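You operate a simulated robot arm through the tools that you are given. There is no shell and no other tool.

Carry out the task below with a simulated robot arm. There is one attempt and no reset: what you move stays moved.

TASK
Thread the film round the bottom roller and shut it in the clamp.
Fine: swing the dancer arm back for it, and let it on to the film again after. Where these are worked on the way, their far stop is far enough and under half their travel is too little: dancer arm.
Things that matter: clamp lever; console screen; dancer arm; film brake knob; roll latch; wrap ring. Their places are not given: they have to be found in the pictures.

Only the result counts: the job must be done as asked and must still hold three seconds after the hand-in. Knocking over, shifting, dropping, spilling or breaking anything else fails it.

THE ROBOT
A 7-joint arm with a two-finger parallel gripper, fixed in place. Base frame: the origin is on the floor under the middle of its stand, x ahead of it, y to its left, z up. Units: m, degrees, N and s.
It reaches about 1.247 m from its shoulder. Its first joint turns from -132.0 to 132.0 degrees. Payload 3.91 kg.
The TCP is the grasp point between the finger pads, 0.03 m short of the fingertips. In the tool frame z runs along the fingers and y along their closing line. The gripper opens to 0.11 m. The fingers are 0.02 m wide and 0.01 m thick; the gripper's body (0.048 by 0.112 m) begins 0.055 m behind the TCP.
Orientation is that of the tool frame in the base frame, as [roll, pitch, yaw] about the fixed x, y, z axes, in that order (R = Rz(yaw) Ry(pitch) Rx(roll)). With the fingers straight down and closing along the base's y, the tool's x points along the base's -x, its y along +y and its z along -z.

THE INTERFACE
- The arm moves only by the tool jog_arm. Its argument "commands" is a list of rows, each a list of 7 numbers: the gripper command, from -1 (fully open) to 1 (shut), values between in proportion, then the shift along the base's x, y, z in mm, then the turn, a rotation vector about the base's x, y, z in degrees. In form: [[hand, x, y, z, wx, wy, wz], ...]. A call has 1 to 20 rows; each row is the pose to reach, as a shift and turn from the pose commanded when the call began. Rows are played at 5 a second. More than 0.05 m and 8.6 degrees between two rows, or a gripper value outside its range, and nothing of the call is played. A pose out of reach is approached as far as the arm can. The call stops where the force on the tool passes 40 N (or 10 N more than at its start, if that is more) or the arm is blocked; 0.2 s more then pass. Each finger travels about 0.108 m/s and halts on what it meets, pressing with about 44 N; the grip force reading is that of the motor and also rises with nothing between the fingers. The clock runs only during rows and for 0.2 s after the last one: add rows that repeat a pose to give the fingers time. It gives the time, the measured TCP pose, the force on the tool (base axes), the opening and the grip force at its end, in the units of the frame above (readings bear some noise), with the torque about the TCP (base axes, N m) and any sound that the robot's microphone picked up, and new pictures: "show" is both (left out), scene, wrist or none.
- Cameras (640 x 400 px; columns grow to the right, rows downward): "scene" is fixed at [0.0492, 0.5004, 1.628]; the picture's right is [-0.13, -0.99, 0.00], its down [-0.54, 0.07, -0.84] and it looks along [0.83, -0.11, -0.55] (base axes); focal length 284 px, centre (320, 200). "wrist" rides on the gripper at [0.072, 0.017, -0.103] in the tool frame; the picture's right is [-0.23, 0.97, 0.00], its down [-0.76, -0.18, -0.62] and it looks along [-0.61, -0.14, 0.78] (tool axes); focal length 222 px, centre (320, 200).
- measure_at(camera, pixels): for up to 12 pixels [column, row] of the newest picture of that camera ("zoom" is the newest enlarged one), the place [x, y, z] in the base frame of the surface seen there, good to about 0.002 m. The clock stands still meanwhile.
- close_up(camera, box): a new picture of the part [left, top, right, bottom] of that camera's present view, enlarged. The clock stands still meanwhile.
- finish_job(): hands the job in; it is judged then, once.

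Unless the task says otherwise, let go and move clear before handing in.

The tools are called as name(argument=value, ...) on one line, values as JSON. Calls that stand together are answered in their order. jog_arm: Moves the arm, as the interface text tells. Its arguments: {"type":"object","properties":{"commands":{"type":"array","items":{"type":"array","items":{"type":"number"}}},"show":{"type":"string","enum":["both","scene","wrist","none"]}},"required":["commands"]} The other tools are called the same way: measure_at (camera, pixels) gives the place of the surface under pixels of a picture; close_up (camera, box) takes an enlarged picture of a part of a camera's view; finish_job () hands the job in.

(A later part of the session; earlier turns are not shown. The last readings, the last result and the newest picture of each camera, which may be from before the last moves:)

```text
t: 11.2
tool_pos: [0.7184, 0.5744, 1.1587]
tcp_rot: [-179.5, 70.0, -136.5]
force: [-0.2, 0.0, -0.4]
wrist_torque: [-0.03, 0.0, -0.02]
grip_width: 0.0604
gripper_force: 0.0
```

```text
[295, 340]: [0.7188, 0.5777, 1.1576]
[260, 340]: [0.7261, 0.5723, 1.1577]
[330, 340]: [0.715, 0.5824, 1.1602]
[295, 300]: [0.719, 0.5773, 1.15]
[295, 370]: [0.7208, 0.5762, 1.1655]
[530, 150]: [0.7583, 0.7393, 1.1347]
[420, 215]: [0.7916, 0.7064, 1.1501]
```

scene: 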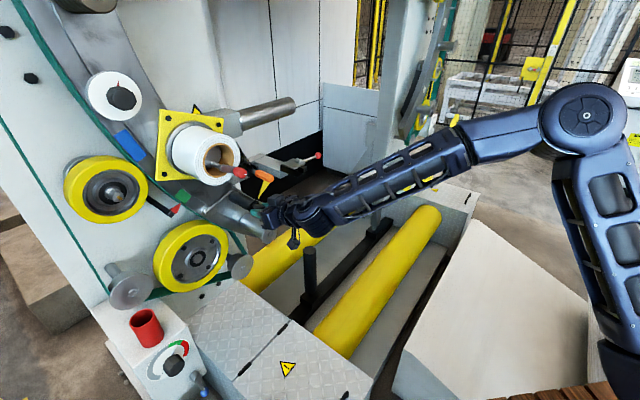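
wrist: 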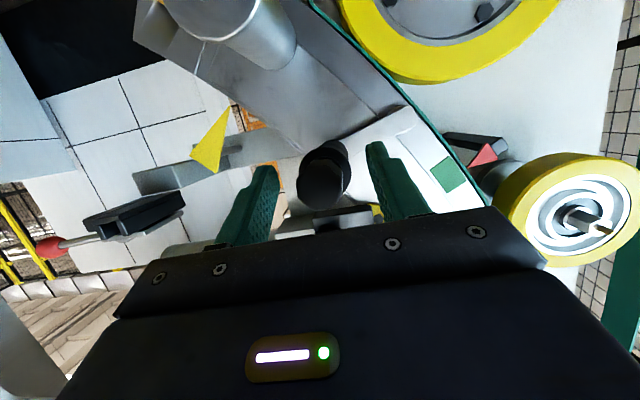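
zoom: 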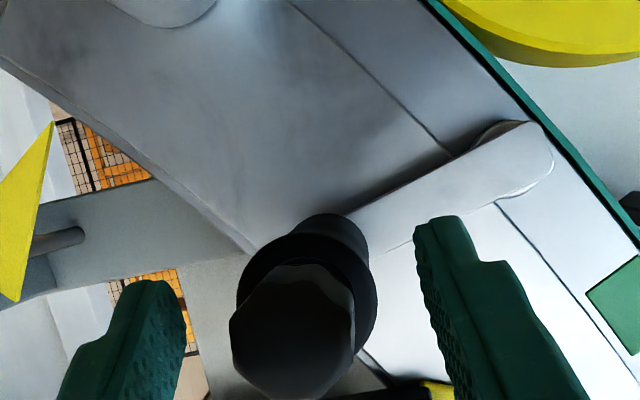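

The dancer is unmoved at r 0.066, z 1.158. I'll re-grip and test the downward swing by 10 mm.

jog_arm(commands=[[1, 0, 0, 0, 0, 0, 0], [1, 0, 0, 0, 0, 0, 0], [1, 0.7, -0.7, -5, 0, 0, 0], [1, 1.4, -1.5, -10, 0, 0, 0], [1, 1.4, -1.5, -10, 0, 0, 0]])

close_up(camera="wrist", box=[220, 60, 440, 210])

```text
t: 12.4
tool_pos: [0.7206, 0.5736, 1.1494]
tcp_rot: [-179.3, 70.1, -136.5]
force: [5.7, 3.7, 9.2]
wrist_torque: [1.2, -0.39, 1.23]
grip_width: 0.028
gripper_force: 45.1
```

scene: 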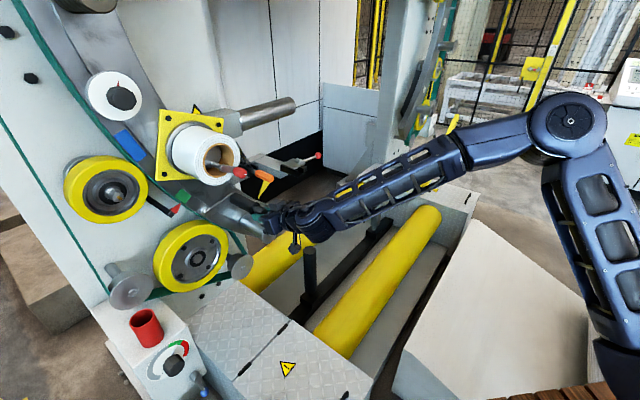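
wrist: 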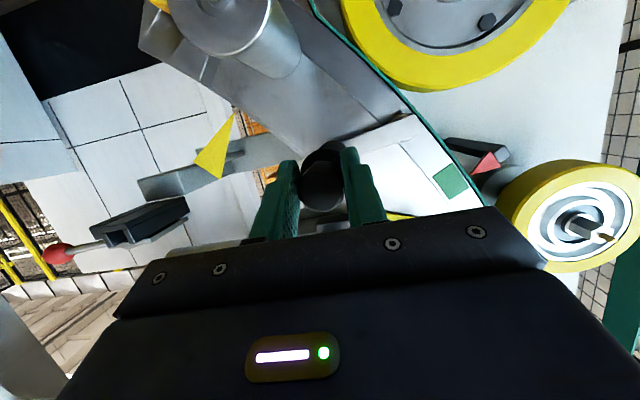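

```text
2.67 times, centred on (330, 135) of wrist
```

zoom: 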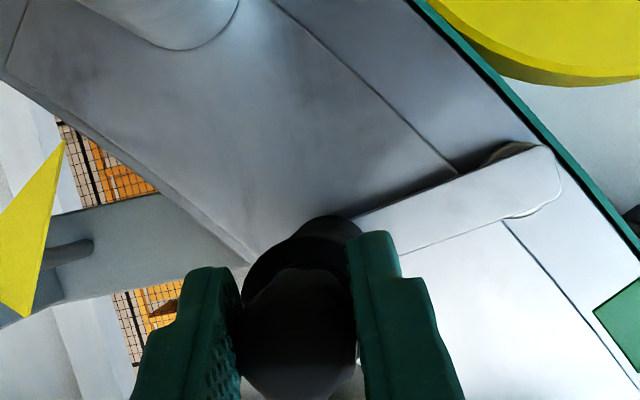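

Downward it follows with only about 9 N, so the dancer swings down about its pivot (about r -0.022, z 1.138). I'll follow the arc, turning the hand with the arm, and check the force after the first 18 degrees.

jog_arm(commands=[[1, 0.4, -0.4, -10.1, 4.5, 4.1, 0], [1, 0.1, -0.1, -19.5, 8.9, 8.2, 0], [1, -1, 1, -28.9, 13.4, 12.4, 0], [1, -1, 1, -28.9, 13.4, 12.4, 0]])

close_up(camera="wrist", box=[220, 60, 440, 210])

```text
t: 13.4
tool_pos: [0.7194, 0.5744, 1.1191]
tcp_rot: [136.4, 63.3, -177.7]
force: [4.2, -5.6, -0.4]
wrist_torque: [0.02, -0.14, 1.05]
grip_width: 0.0278
gripper_force: 44.6
```

scene: 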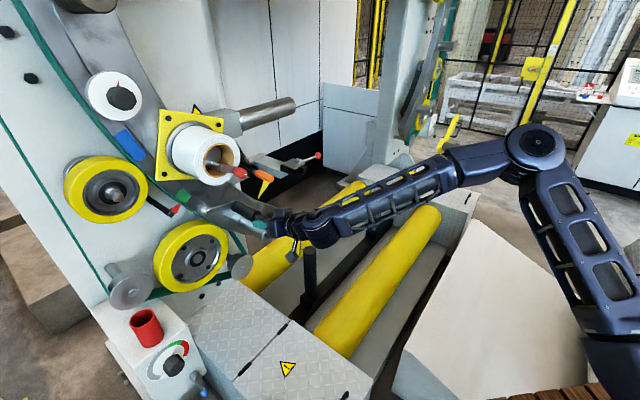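
wrist: 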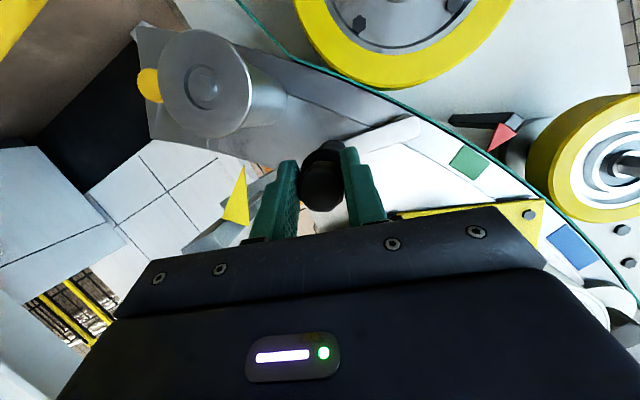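

```text
2.67 times, centred on (330, 135) of wrist
```

zoom: 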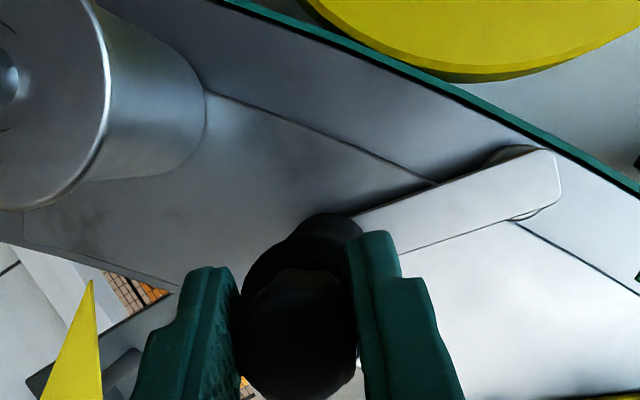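

The dancer follows smoothly (force about 7 N). I'll continue the arc another 36 degrees; a stop will show as a rise in force.

jog_arm(commands=[[1, -1.6, 1.8, -9.1, 4.4, 4.1, 0], [1, -3.9, 4.3, -17.9, 8.8, 8.1, 0], [1, -6.9, 7.4, -26.3, 13.2, 12.2, 0], [1, -10.3, 11.2, -34.2, 17.6, 16.3, 0], [1, -10.3, 11.2, -34.2, 17.6, 16.3, 0]])

close_up(camera="wrist", box=[220, 60, 440, 210])

close_up(camera="scene", box=[190, 140, 330, 250])

```text
t: 14.6
tool_pos: [0.7106, 0.5845, 1.0868]
tcp_rot: [110.7, 44.2, 161.2]
force: [-2.9, -25.0, -2.6]
wrist_torque: [0.41, -0.17, 0.65]
grip_width: 0.028
gripper_force: 45.4
```

scene: 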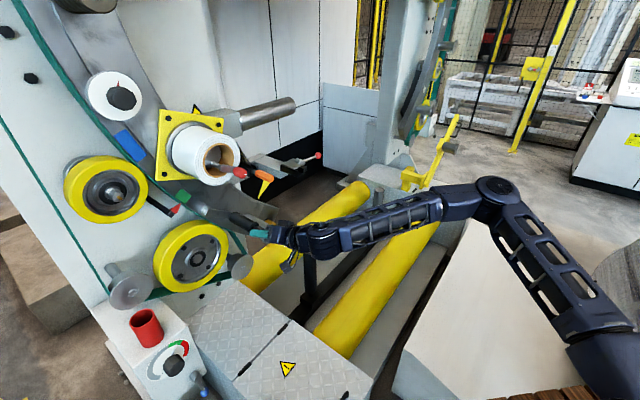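
wrist: 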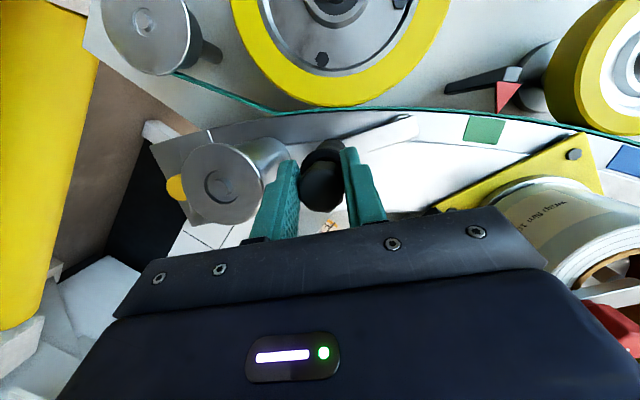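

```text
2.67 times, centred on (330, 135) of wrist
```

zoom: 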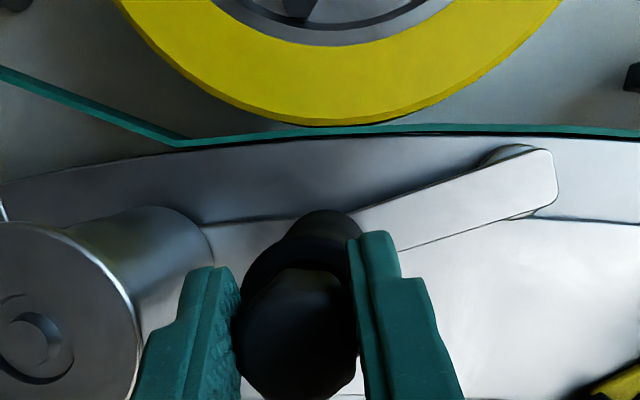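

```text
3.64 times, centred on (260, 195) of scene
```

zoom: 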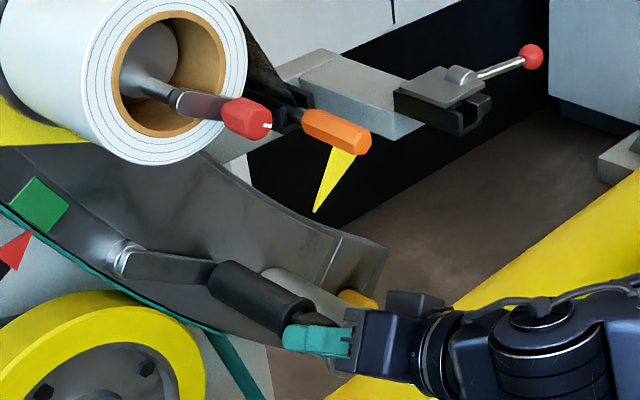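

The swing continues with some radial load (about 15 N), so I refine the arc radius to 92 mm about (r -0.0226, z 1.1375). I'll carry on another 24 degrees.

jog_arm(commands=[[1, -4.4, 3.3, -8.9, 4.4, 4.1, 0], [1, -9.0, 8.3, -15.7, 8.8, 8.1, 0], [1, -14.0, 13.7, -21.8, 13.2, 12.2, 0], [1, -19.5, 19.6, -27.0, 17.6, 16.3, 0], [1, -19.5, 19.6, -27.0, 17.6, 16.3, 0]])

close_up(camera="scene", box=[190, 140, 330, 250])

```text
t: 16.0
tool_pos: [0.689, 0.6043, 1.0622]
tcp_rot: [98.2, 22.5, 154.5]
force: [-2.9, -9.8, 0.5]
wrist_torque: [0.43, -0.65, 0.98]
grip_width: 0.0276
gripper_force: 45.1
stopped in row 5: the force on the tool passed its limit at 41 N (the readings are from after the stop); the commanded pose is now the measured one
```

scene: 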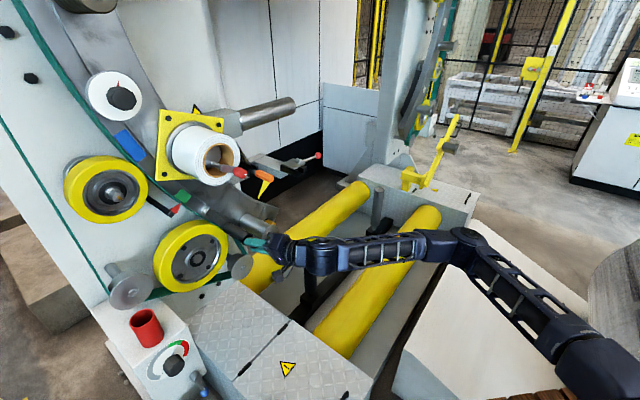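
wrist: 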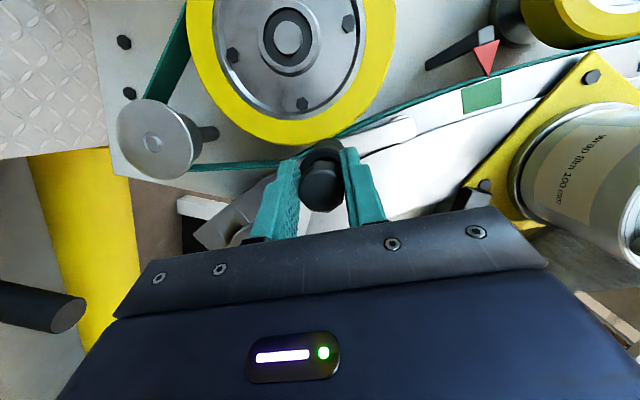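

```text
3.64 times, centred on (260, 195) of scene
```

zoom: 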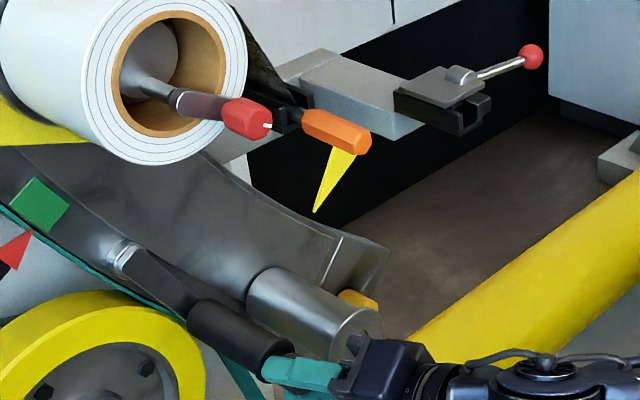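

The call stopped at 41 N with the dancer at about -58 degrees, some 71 degrees from its start, which looks like the far stop. I'll press 3 mm further along the tangent to confirm.

jog_arm(commands=[[1, -0.9, 0.9, -0.8, 0, 0, 0], [1, -1.8, 1.9, -1.6, 0, 0, 0], [1, -1.8, 1.9, -1.6, 0, 0, 0]], show="none")

```text
t: 16.8
tool_pos: [0.6868, 0.6053, 1.0613]
tcp_rot: [98.3, 22.5, 154.3]
force: [-5.0, -21.0, 9.5]
wrist_torque: [1.2, -0.46, -0.73]
grip_width: 0.0275
gripper_force: 45.6
```

Resistance rose to only about 15 N along the tangent. I'll press another 4 mm to be sure.

jog_arm(commands=[[1, -1.1, 1.3, -1.0, 0, 0, 0], [1, -2.3, 2.5, -2.0, 0, 0, 0], [1, -2.3, 2.5, -2.0, 0, 0, 0]], show="wrist")

close_up(camera="wrist", box=[220, 60, 440, 210])

```text
t: 17.6
tool_pos: [0.6845, 0.6091, 1.0579]
tcp_rot: [98.2, 22.5, 154.5]
force: [3.0, -8.2, 18.5]
wrist_torque: [1.13, -0.41, -0.46]
grip_width: 0.0275
gripper_force: 45.4
```

wrist: 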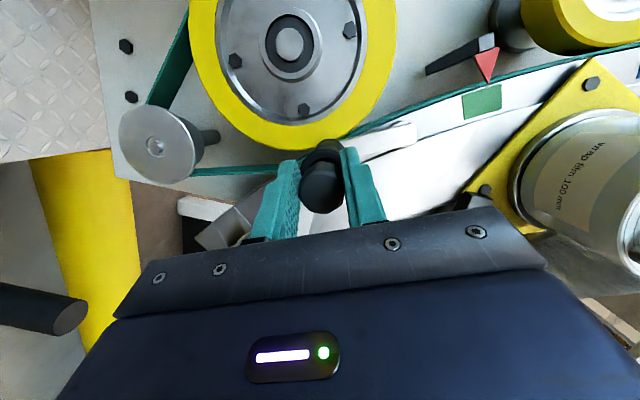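

```text
2.67 times, centred on (330, 135) of wrist
```

zoom: 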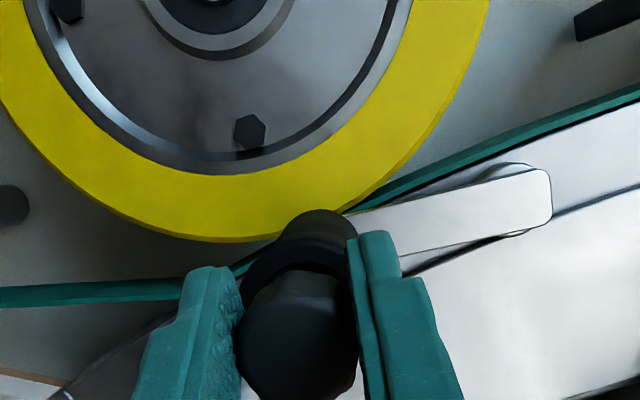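

The dancer moved on to about -64 degrees, so the earlier stop was only radial load; refined pivot is (r -0.0207, z 1.139), radius 90 mm. I'll continue the swing on that arc.

jog_arm(commands=[[1, -5.2, 5.7, -3.2, 4.4, 4.1, 0], [1, -11.3, 12.3, -5.9, 8.8, 8.1, 0], [1, -11.3, 12.3, -5.9, 8.8, 8.1, 0]], show="none")

```text
t: 18.1
tool_pos: [0.6806, 0.6169, 1.0556]
tcp_rot: [96.0, 16.6, 153.4]
force: [7.9, -13.1, -5.8]
wrist_torque: [0.75, -0.35, 1.16]
grip_width: 0.0279
gripper_force: 44.7
stopped in row 2: the force on the tool passed its limit at 96 N (the readings are from after the stop); the commanded pose is now the measured one
```

The force jumped to 96 N at about -70 degrees, a hard stop. I'll look before letting go.

jog_arm(commands=[[1, 0.5, -0.5, 0.2, 0, 0, 0], [1, 0.5, -0.5, 0.2, 0, 0, 0]])

close_up(camera="wrist", box=[220, 60, 440, 210])

close_up(camera="scene", box=[190, 140, 330, 250])

```text
t: 18.7
tool_pos: [0.6804, 0.6165, 1.0548]
tcp_rot: [96.1, 16.5, 153.5]
force: [10.3, -12.2, -7.4]
wrist_torque: [0.99, -0.46, -1.29]
grip_width: 0.028
gripper_force: 44.8
```

scene: 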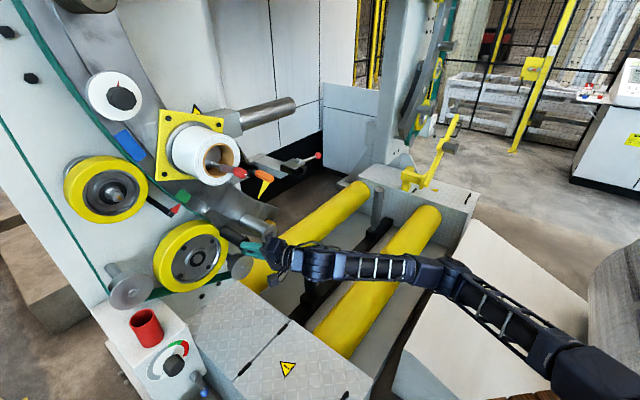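
wrist: 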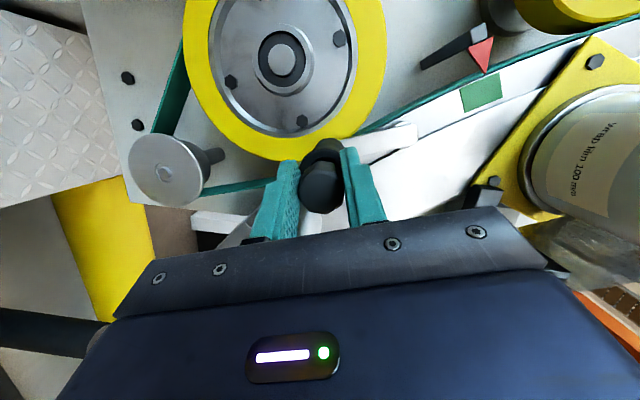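

```text
2.67 times, centred on (330, 135) of wrist
```

zoom: 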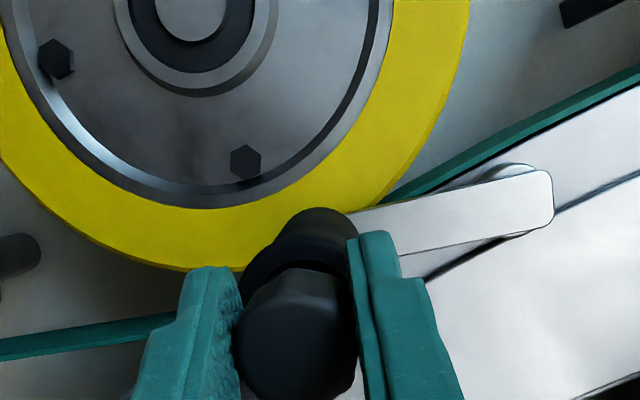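

```text
3.64 times, centred on (260, 195) of scene
```

zoom: 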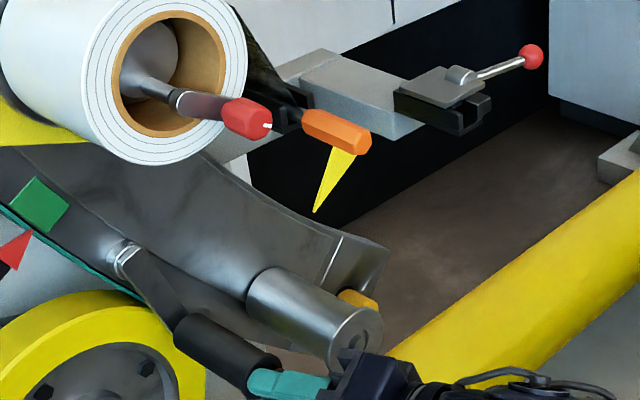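

The dancer is down at its far stop and the ring's green mark has not moved. I'll open the fingers a little and see whether the dancer stays.

jog_arm(commands=[[0.35, 0, 0, 0, 0, 0, 0], [0.2, 0, 0, 0, 0, 0, 0], [0.0, 0, 0, 0, 0, 0, 0], [0.0, 0, 0, 0, 0, 0, 0]])

close_up(camera="wrist", box=[220, 60, 440, 210])

```text
t: 19.7
tool_pos: [0.6785, 0.618, 1.0564]
tcp_rot: [96.1, 16.6, 153.6]
force: [-0.2, 0.6, -0.6]
wrist_torque: [0.03, -0.02, 0.0]
grip_width: 0.055
gripper_force: 0.1
```

scene: 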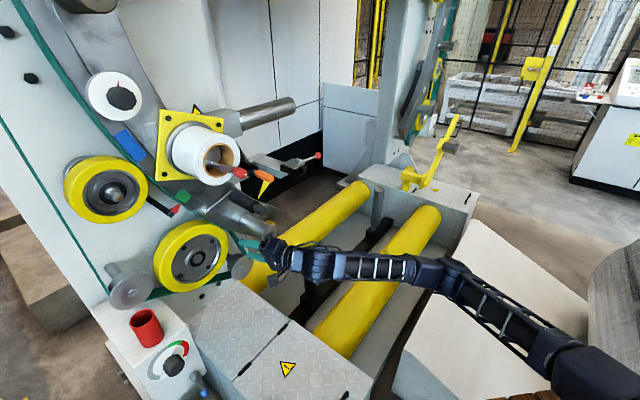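
wrist: 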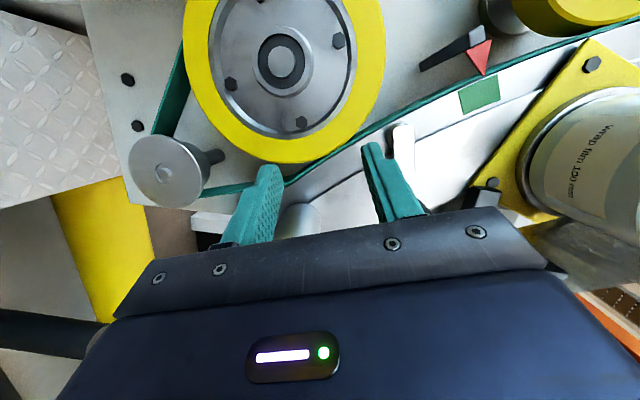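

```text
2.67 times, centred on (330, 135) of wrist
```

zoom: 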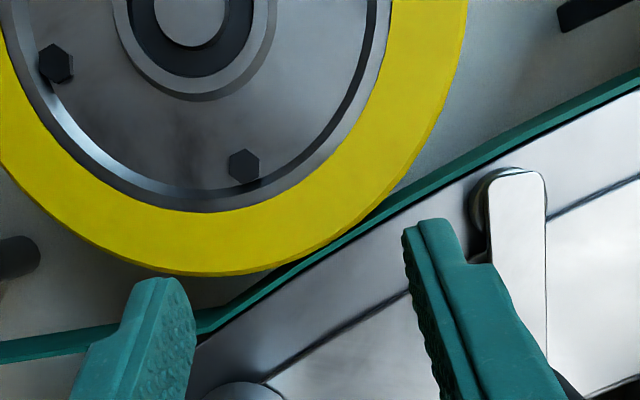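

The microphone gave nothing and the dancer sprang back up by itself (seen again at (262,208) in the scene), so it is spring-loaded. I'll back out, turn the hand upright again, and then test by pushing whether it is held anywhere at its far stop.

jog_arm(commands=[[0, -29.4, -27.2, 0, 0, 0, 0], [0, -57.3, -53, 0, 0, 0, 0], [0, -52.1, -58.6, 17.1, -5.9, -5.45, 0], [0, -47.0, -64.2, 34.2, -11.8, -10.9, 0], [0, -41.8, -69.7, 51.3, -17.7, -16.35, 0], [0, -36.7, -75.3, 68.4, -23.6, -21.8, 0], [0, -31.5, -80.9, 85.5, -29.5, -27.25, 0], [0.5, -26.3, -86.5, 102.6, -35.4, -32.7, 0], [1, -21.2, -92.1, 119.7, -41.3, -38.15, 0], [1, -16.0, -97.6, 136.8, -47.2, -43.6, 0], [1, -10.9, -103.2, 153.9, -53.1, -49.1, 0], [1, -10.9, -103.2, 153.9, -53.1, -49.1, 0]])

close_up(camera="scene", box=[190, 140, 330, 250])

close_up(camera="wrist", box=[200, 60, 460, 220])

```text
t: 22.3
tool_pos: [0.6672, 0.514, 1.2102]
tcp_rot: [-179.9, 70.1, -136.9]
force: [-0.6, -0.6, -0.1]
wrist_torque: [0.0, 0.0, 0.01]
grip_width: 0.0
gripper_force: 37.6
```

scene: 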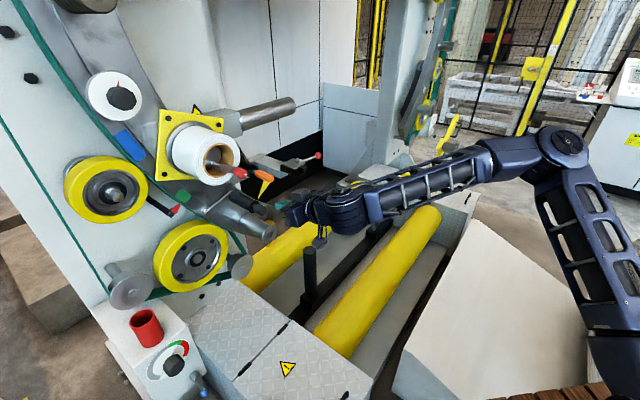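
wrist: 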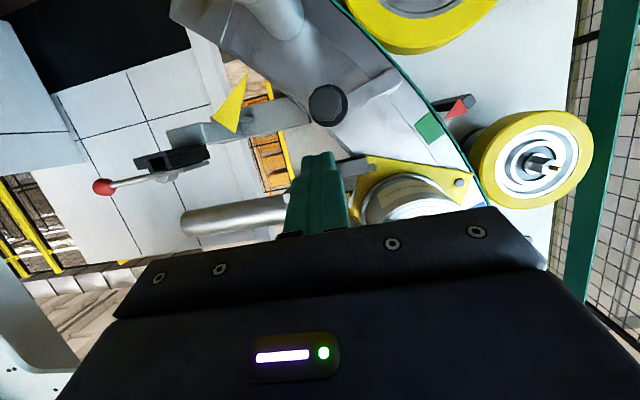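

```text
3.64 times, centred on (260, 195) of scene
```

zoom: 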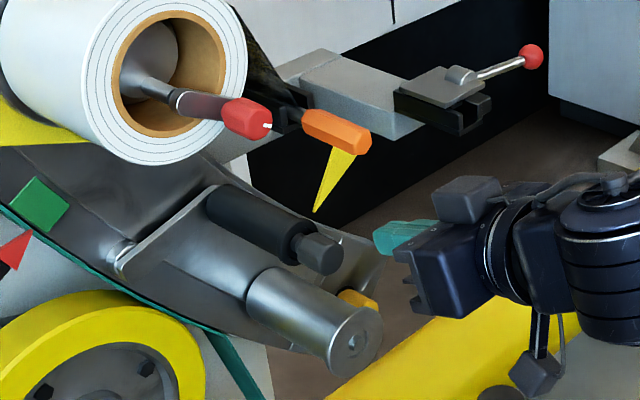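

```text
2.46 times, centred on (330, 140) of wrist
```

zoom: 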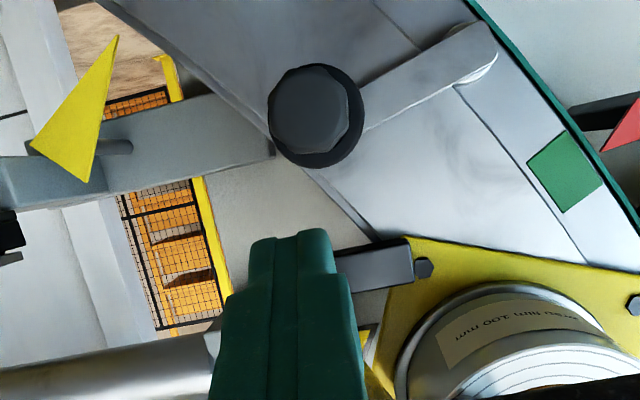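

The dancer is back at its rest. With the fingers closed I'll now push its knob from above along the arc, to see its stop clearly.

jog_arm(commands=[[1, 24, 30, -5, 0, 0, 0], [1, 47.9, 60.2, -10, 0, 0, 0], [1, 45.8, 62.4, -26, 0, 0, 0], [1, 51.3, 56.5, -45, 0, 0, 0], [1, 53.6, 54.0, -64.5, 0, 0, 0], [1, 53.2, 54.5, -83.9, 0, 0, 0], [1, 50, 57.8, -102.9, 0, 0, 0], [1, 44.2, 64.2, -120.5, 0, 0, 0], [1, 36.1, 72.9, -135.9, 0, 0, 0], [1, 36.1, 72.9, -135.9, 0, 0, 0]])

close_up(camera="scene", box=[190, 140, 330, 250])

close_up(camera="wrist", box=[200, 60, 460, 220])

```text
t: 24.5
tool_pos: [0.7039, 0.5865, 1.074]
tcp_rot: [-180.0, 70.0, -137.0]
force: [5.6, -4.2, 2.6]
wrist_torque: [-0.01, -0.06, -0.06]
grip_width: 0.0
gripper_force: 37.4
```

scene: 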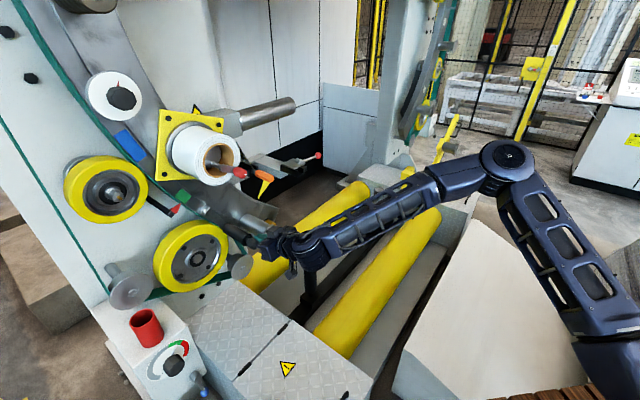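
wrist: 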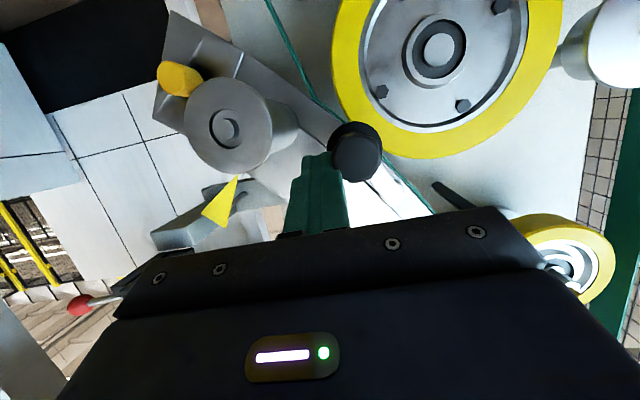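

```text
3.64 times, centred on (260, 195) of scene
```

zoom: 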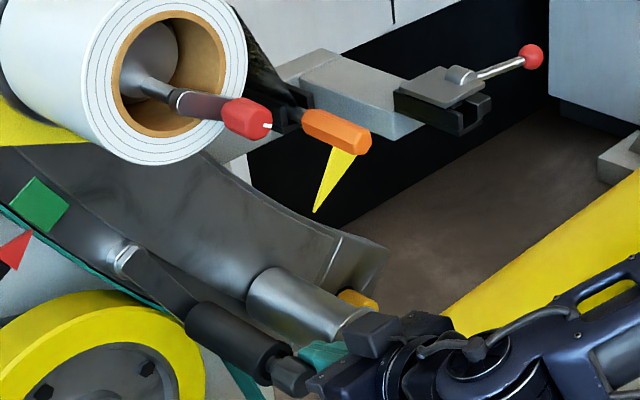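

```text
2.46 times, centred on (330, 140) of wrist
```

zoom: 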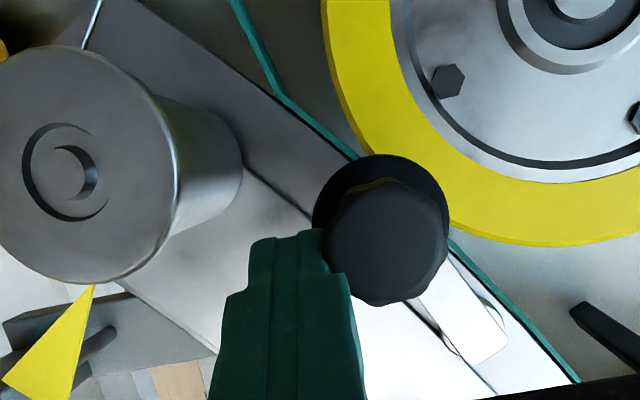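

Pushing works smoothly with only about 7 N, and the dancer is at roughly -60 degrees. I'll push on in small steps to the stop.

jog_arm(commands=[[1, -2.2, 2.4, -3, 0, 0, 0], [1, -4.4, 4.8, -6, 0, 0, 0], [1, -6.1, 6.6, -8.1, 0, 0, 0], [1, -7.9, 8.5, -10.2, 0, 0, 0], [1, -9.7, 10.5, -12, 0, 0, 0], [1, -11.6, 12.6, -13.8, 0, 0, 0], [1, -11.6, 12.6, -13.8, 0, 0, 0]])

close_up(camera="wrist", box=[200, 60, 460, 220])

```text
t: 26.1
tool_pos: [0.6912, 0.5996, 1.061]
tcp_rot: [-180.0, 70.1, -137.1]
force: [3.0, -5.1, 6.3]
wrist_torque: [-0.04, 0.02, 0.01]
grip_width: 0.0
gripper_force: 37.3
```

scene: 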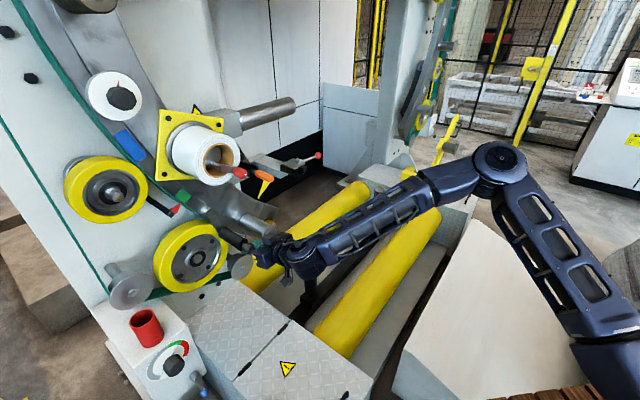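
wrist: 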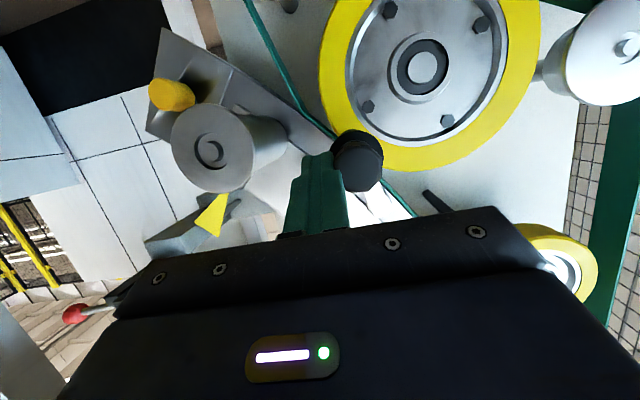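

```text
2.46 times, centred on (330, 140) of wrist
```

zoom: 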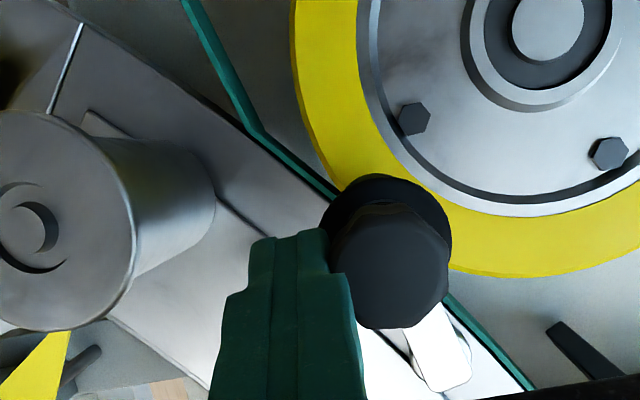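

There is still no stop at about -74 degrees (force about 8 N), so the far stop lies further on. I'll keep pushing in small steps.

jog_arm(commands=[[1, -1.7, 1.8, -2, 0, 0, 0], [1, -3.3, 3.6, -4.1, 0, 0, 0], [1, -4.8, 5.2, -5.2, 0, 0, 0], [1, -6.3, 6.8, -6.3, 0, 0, 0], [1, -7.8, 8.4, -7.3, 0, 0, 0], [1, -9.3, 10.1, -8.4, 0, 0, 0], [1, -10.9, 11.8, -9.2, 0, 0, 0], [1, -12.4, 13.4, -10, 0, 0, 0], [1, -15.5, 16.8, -11.7, 0, 0, 0], [1, -15.5, 16.8, -11.7, 0, 0, 0]])

close_up(camera="wrist", box=[200, 60, 460, 220])

close_up(camera="scene", box=[190, 140, 330, 250])

```text
t: 28.1
tool_pos: [0.6828, 0.6137, 1.0495]
tcp_rot: [-179.8, 70.2, -137.4]
force: [6.5, -5.6, 1.9]
wrist_torque: [0.08, 0.0, -0.03]
grip_width: 0.0002
gripper_force: 38.0
stopped in row 10: the force on the tool passed its limit at 45 N (the readings are from after the stop); the commanded pose is now the measured one
```

scene: 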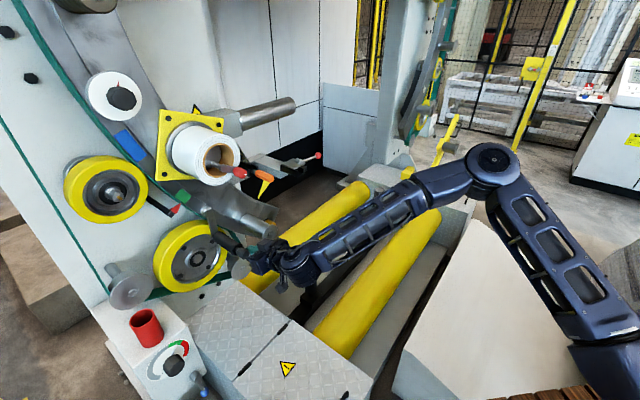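
wrist: 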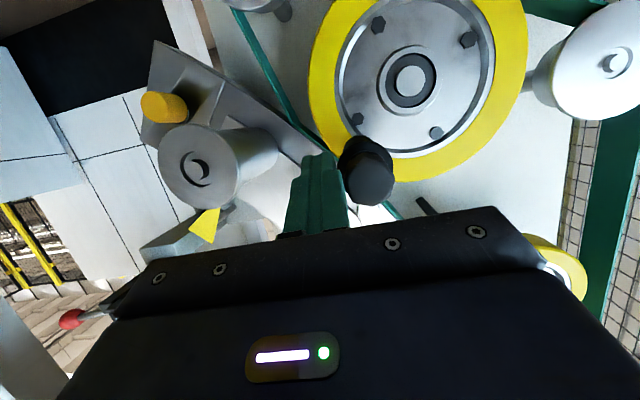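

```text
2.46 times, centred on (330, 140) of wrist
```

zoom: 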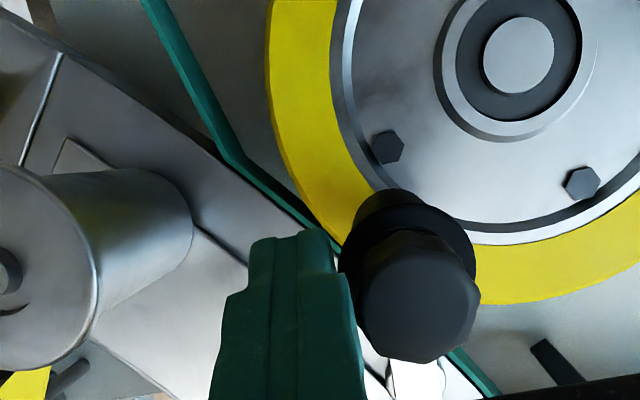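

```text
3.64 times, centred on (260, 195) of scene
```

zoom: 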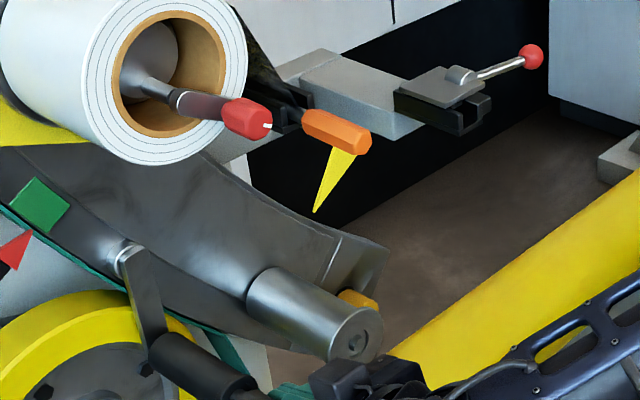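

The push met 45 N at about -87 degrees: the true far stop, roughly 100 degrees of travel. I'll press once more gently at the stop and then ease the hand away to see whether the dancer stays.

jog_arm(commands=[[1, -1, 1.1, 0, 0, 0, 0], [1, -1, 1.1, 0, 0, 0, 0], [1, 3.4, -3.7, 0, 0, 0, 0], [1, 8, -8.5, 3, 0, 0, 0], [1, 8, -8.5, 3, 0, 0, 0]])

close_up(camera="wrist", box=[200, 60, 460, 220])

```text
t: 29.3
tool_pos: [0.6879, 0.6054, 1.0526]
tcp_rot: [-179.8, 70.2, -137.3]
force: [0.6, 0.0, -0.9]
wrist_torque: [-0.03, -0.03, -0.02]
grip_width: 0.0001
gripper_force: 38.0
```

scene: 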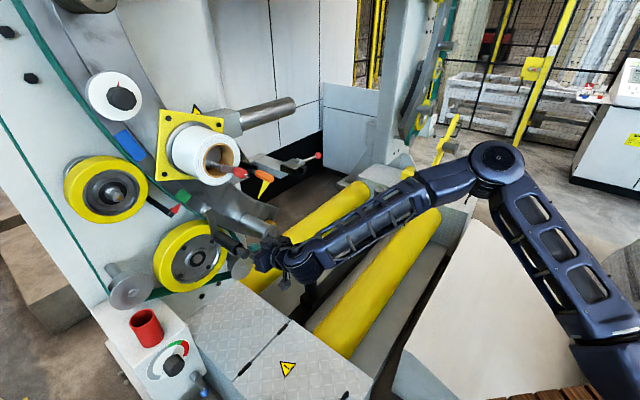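
wrist: 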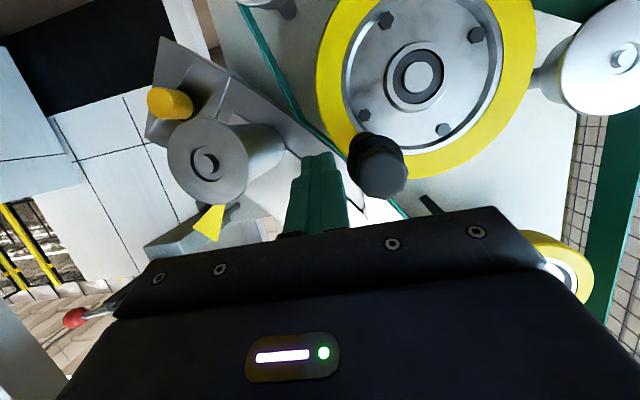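

```text
2.46 times, centred on (330, 140) of wrist
```

zoom: 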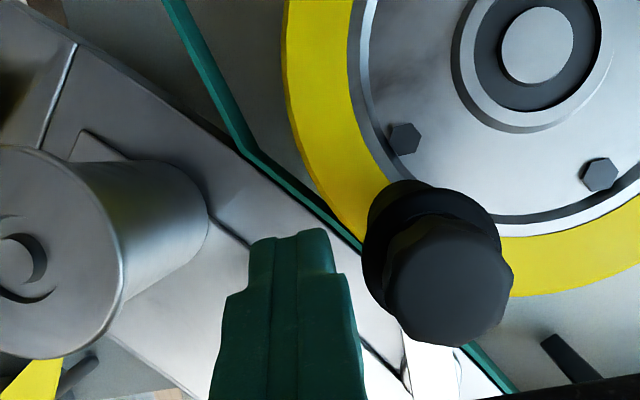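

The hand is clear with zero force and the knob at (440,280) of the zoom has stayed put: the dancer holds at its far stop. I'll measure where it rests and then back out toward the tab.

measure_at(camera="zoom", pixels=[[450, 285], [410, 285], [490, 285], [450, 245], [450, 330], [435, 365], [480, 225], [130, 240], [40, 260], [20, 170]])

jog_arm(commands=[[1, -29, -27, 5, 0, 0, 0], [1, -58, -54, 10, 0, 0, 0], [0, -52, -62, 45, 0, 0, 0], [-0.2, -46, -70, 80, 0, 0, 0], [-0.2, -37, -80, 120, 0, 0, 0], [-0.2, -28, -90, 160, 0, 0, 0], [-0.2, -20, -98, 200, 0, 0, 0], [-0.2, -20, -98, 200, 0, 0, 0]])

close_up(camera="wrist", box=[200, 60, 460, 220])

close_up(camera="scene", box=[190, 140, 330, 250])

```text
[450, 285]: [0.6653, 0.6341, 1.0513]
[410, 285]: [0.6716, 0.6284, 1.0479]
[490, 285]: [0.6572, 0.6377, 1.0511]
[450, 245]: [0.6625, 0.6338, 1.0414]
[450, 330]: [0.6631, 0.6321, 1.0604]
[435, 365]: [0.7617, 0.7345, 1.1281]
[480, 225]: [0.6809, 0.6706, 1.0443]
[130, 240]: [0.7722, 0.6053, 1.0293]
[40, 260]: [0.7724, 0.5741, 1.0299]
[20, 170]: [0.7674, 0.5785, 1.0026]
```

```text
t: 31.1
tool_pos: [0.6707, 0.5072, 1.2543]
tcp_rot: [-179.7, 70.1, -137.3]
force: [0.1, 0.7, -0.2]
wrist_torque: [-0.05, -0.02, -0.02]
grip_width: 0.066
gripper_force: 0.0
```

scene: 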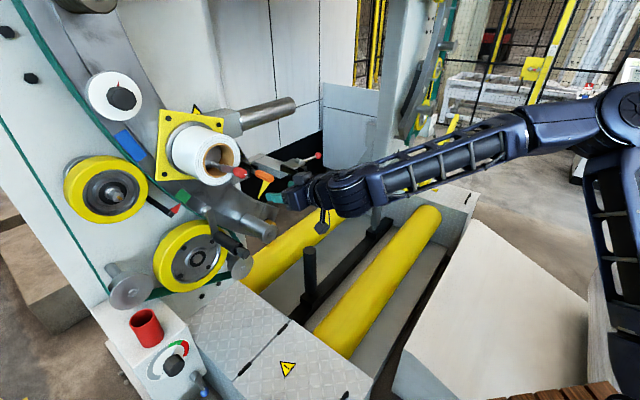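
wrist: 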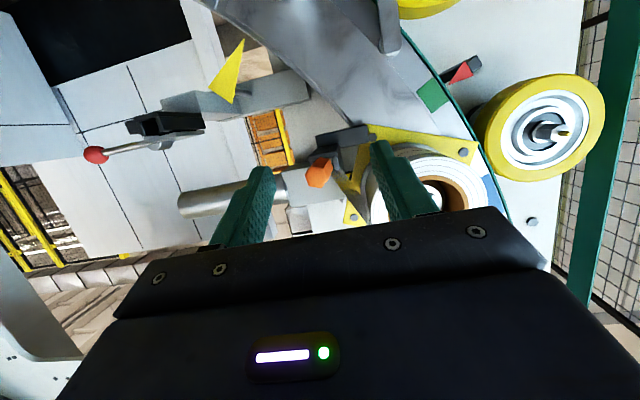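

```text
2.46 times, centred on (330, 140) of wrist
```

zoom: 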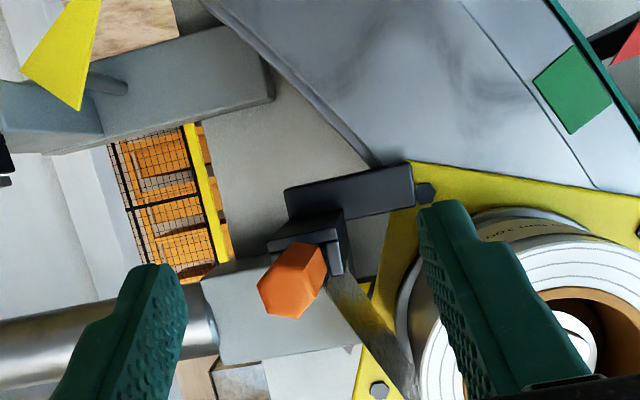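

```text
3.64 times, centred on (260, 195) of scene
```

zoom: 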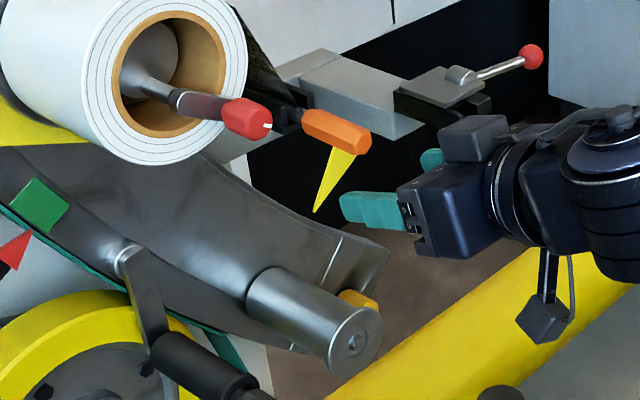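

The dancer stays down (knob at r -0.014, z 1.05). Before taking the tab I'll see to the clamp, which looks shut: I'll move the closed fingers above its red ball (r 0.40, z 1.19).

jog_arm(commands=[[0.4, 33, -30, -3, 0, 0, 0], [1, 66, -61, -5, 0, 0, 0], [1, 98, -91, -8, 0, 0, 0], [1, 131, -122, -11, 0, 0, 0], [1, 163, -152, -14, 0, 0, 0], [1, 196, -183, -17, 0, 0, 0], [1, 229, -213, -19, 0, 0, 0], [1, 229, -213, -19, 0, 0, 0]])

close_up(camera="wrist", box=[220, 60, 440, 210])

close_up(camera="scene", box=[250, 130, 350, 200])

```text
t: 32.9
tool_pos: [0.8979, 0.2955, 1.2346]
tcp_rot: [-179.6, 70.2, -137.1]
force: [-0.2, 0.4, 0.1]
wrist_torque: [-0.01, 0.0, 0.01]
grip_width: 0.0001
gripper_force: 37.6
```

scene: 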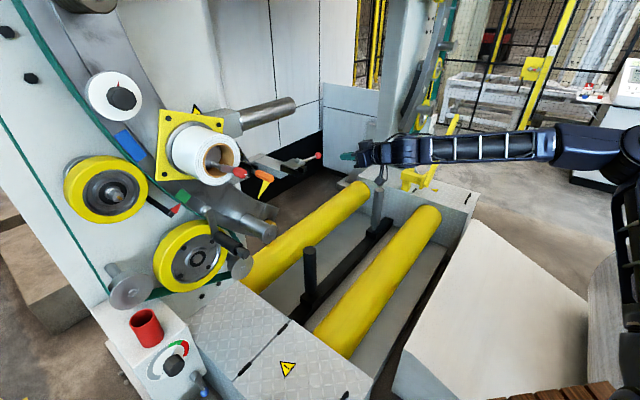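
wrist: 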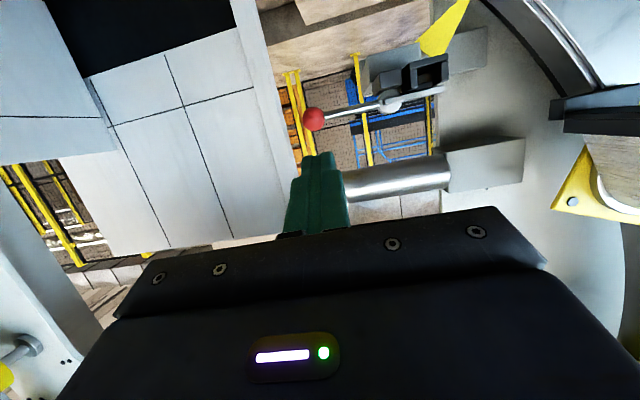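

```text
2.67 times, centred on (330, 135) of wrist
```

zoom: 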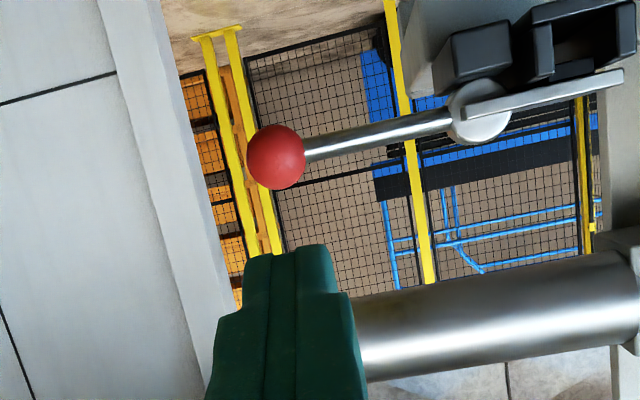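

```text
5.71 times, centred on (300, 165) of scene
```

zoom: 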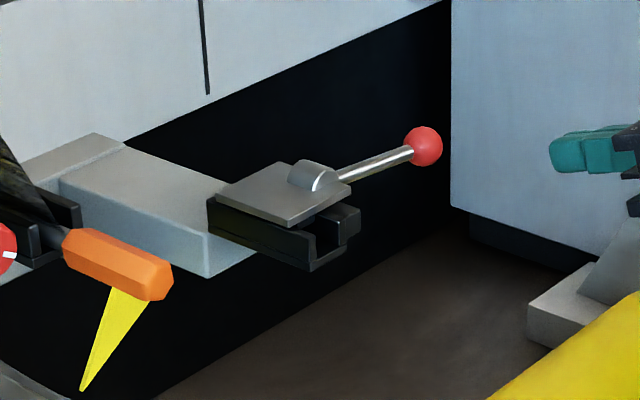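

Now I have a straight view of the lever: ball at (277,157), disc at (478,105) of the zoom. I'll measure them.

close_up(camera="wrist", box=[290, 50, 470, 150])

measure_at(camera="zoom", pixels=[[83, 245], [50, 245], [83, 215], [83, 280], [150, 230], [240, 205], [310, 185], [365, 180], [365, 210], [450, 175], [540, 150], [330, 120]])

```text
3.56 times, centred on (380, 100) of wrist
```

zoom: 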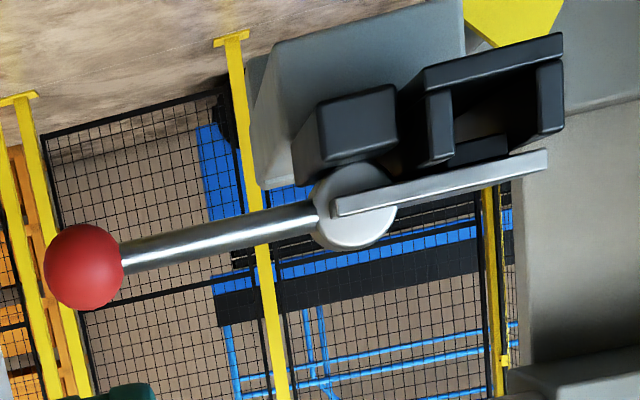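

```text
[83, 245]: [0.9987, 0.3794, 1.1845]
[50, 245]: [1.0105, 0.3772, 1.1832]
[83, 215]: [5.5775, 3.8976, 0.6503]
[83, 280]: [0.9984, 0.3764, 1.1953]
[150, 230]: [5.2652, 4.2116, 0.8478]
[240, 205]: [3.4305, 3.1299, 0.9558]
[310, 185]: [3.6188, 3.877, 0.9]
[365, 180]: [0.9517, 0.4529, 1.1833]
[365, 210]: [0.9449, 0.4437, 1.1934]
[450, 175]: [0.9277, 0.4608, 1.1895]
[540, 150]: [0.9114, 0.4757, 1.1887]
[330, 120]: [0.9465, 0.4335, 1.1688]
```

The lever, disc and plate look like one rigid piece hinged on the disc (r 0.318, z 1.192), with the ball at r 0.40, depth 1.00. I'll bring the closed fingers over the ball and press down gently to test.

jog_arm(commands=[[1, 32, 27, 3, 0, 0, 0], [1, 64, 54, 5, 0, 0, 0], [1, 95, 81, 5, 0, 0, 0], [1, 95, 81, -3, 0, 0, 0], [1, 95, 81, -8, 0, 0, 0], [1, 95, 81, -13, 0, 0, 0], [1, 95, 81, -18, 0, 0, 0], [1, 95, 81, -23, 0, 0, 0], [1, 95, 81, -23, 0, 0, 0]])

close_up(camera="wrist", box=[220, 60, 440, 210])

close_up(camera="scene", box=[250, 130, 350, 200])

```text
t: 34.9
tool_pos: [0.9918, 0.3759, 1.2103]
tcp_rot: [-179.8, 70.3, -137.3]
force: [2.0, 1.5, 1.9]
wrist_torque: [0.03, -0.07, 0.03]
grip_width: 0.0
gripper_force: 37.4
```

scene: 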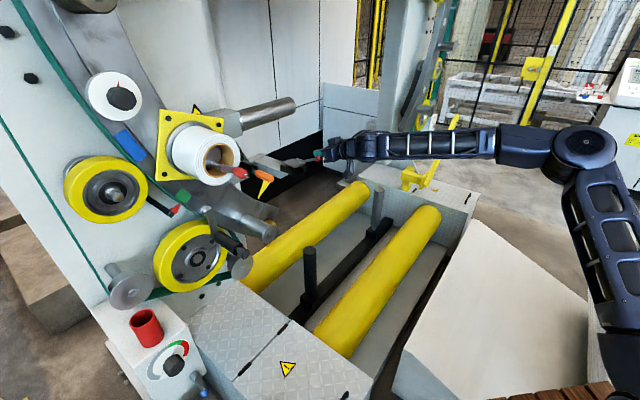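
wrist: 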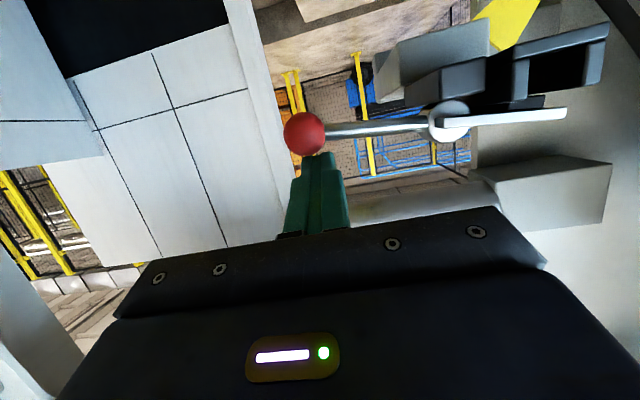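

```text
2.67 times, centred on (330, 135) of wrist
```

zoom: 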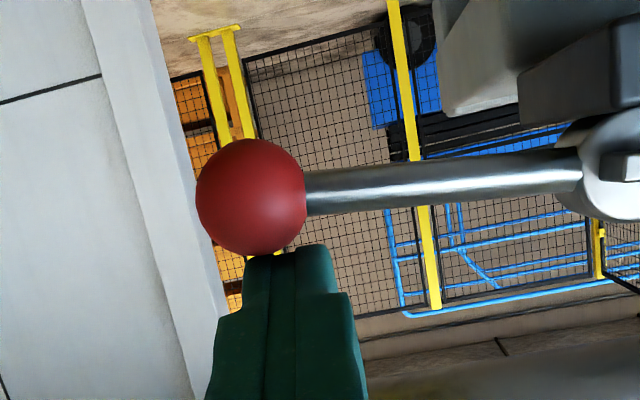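

```text
5.71 times, centred on (300, 165) of scene
```

zoom: 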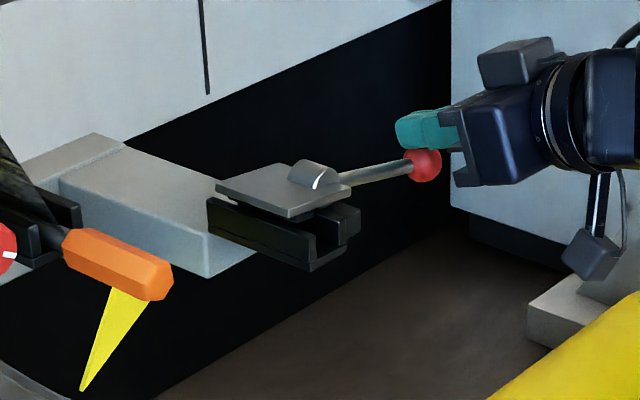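

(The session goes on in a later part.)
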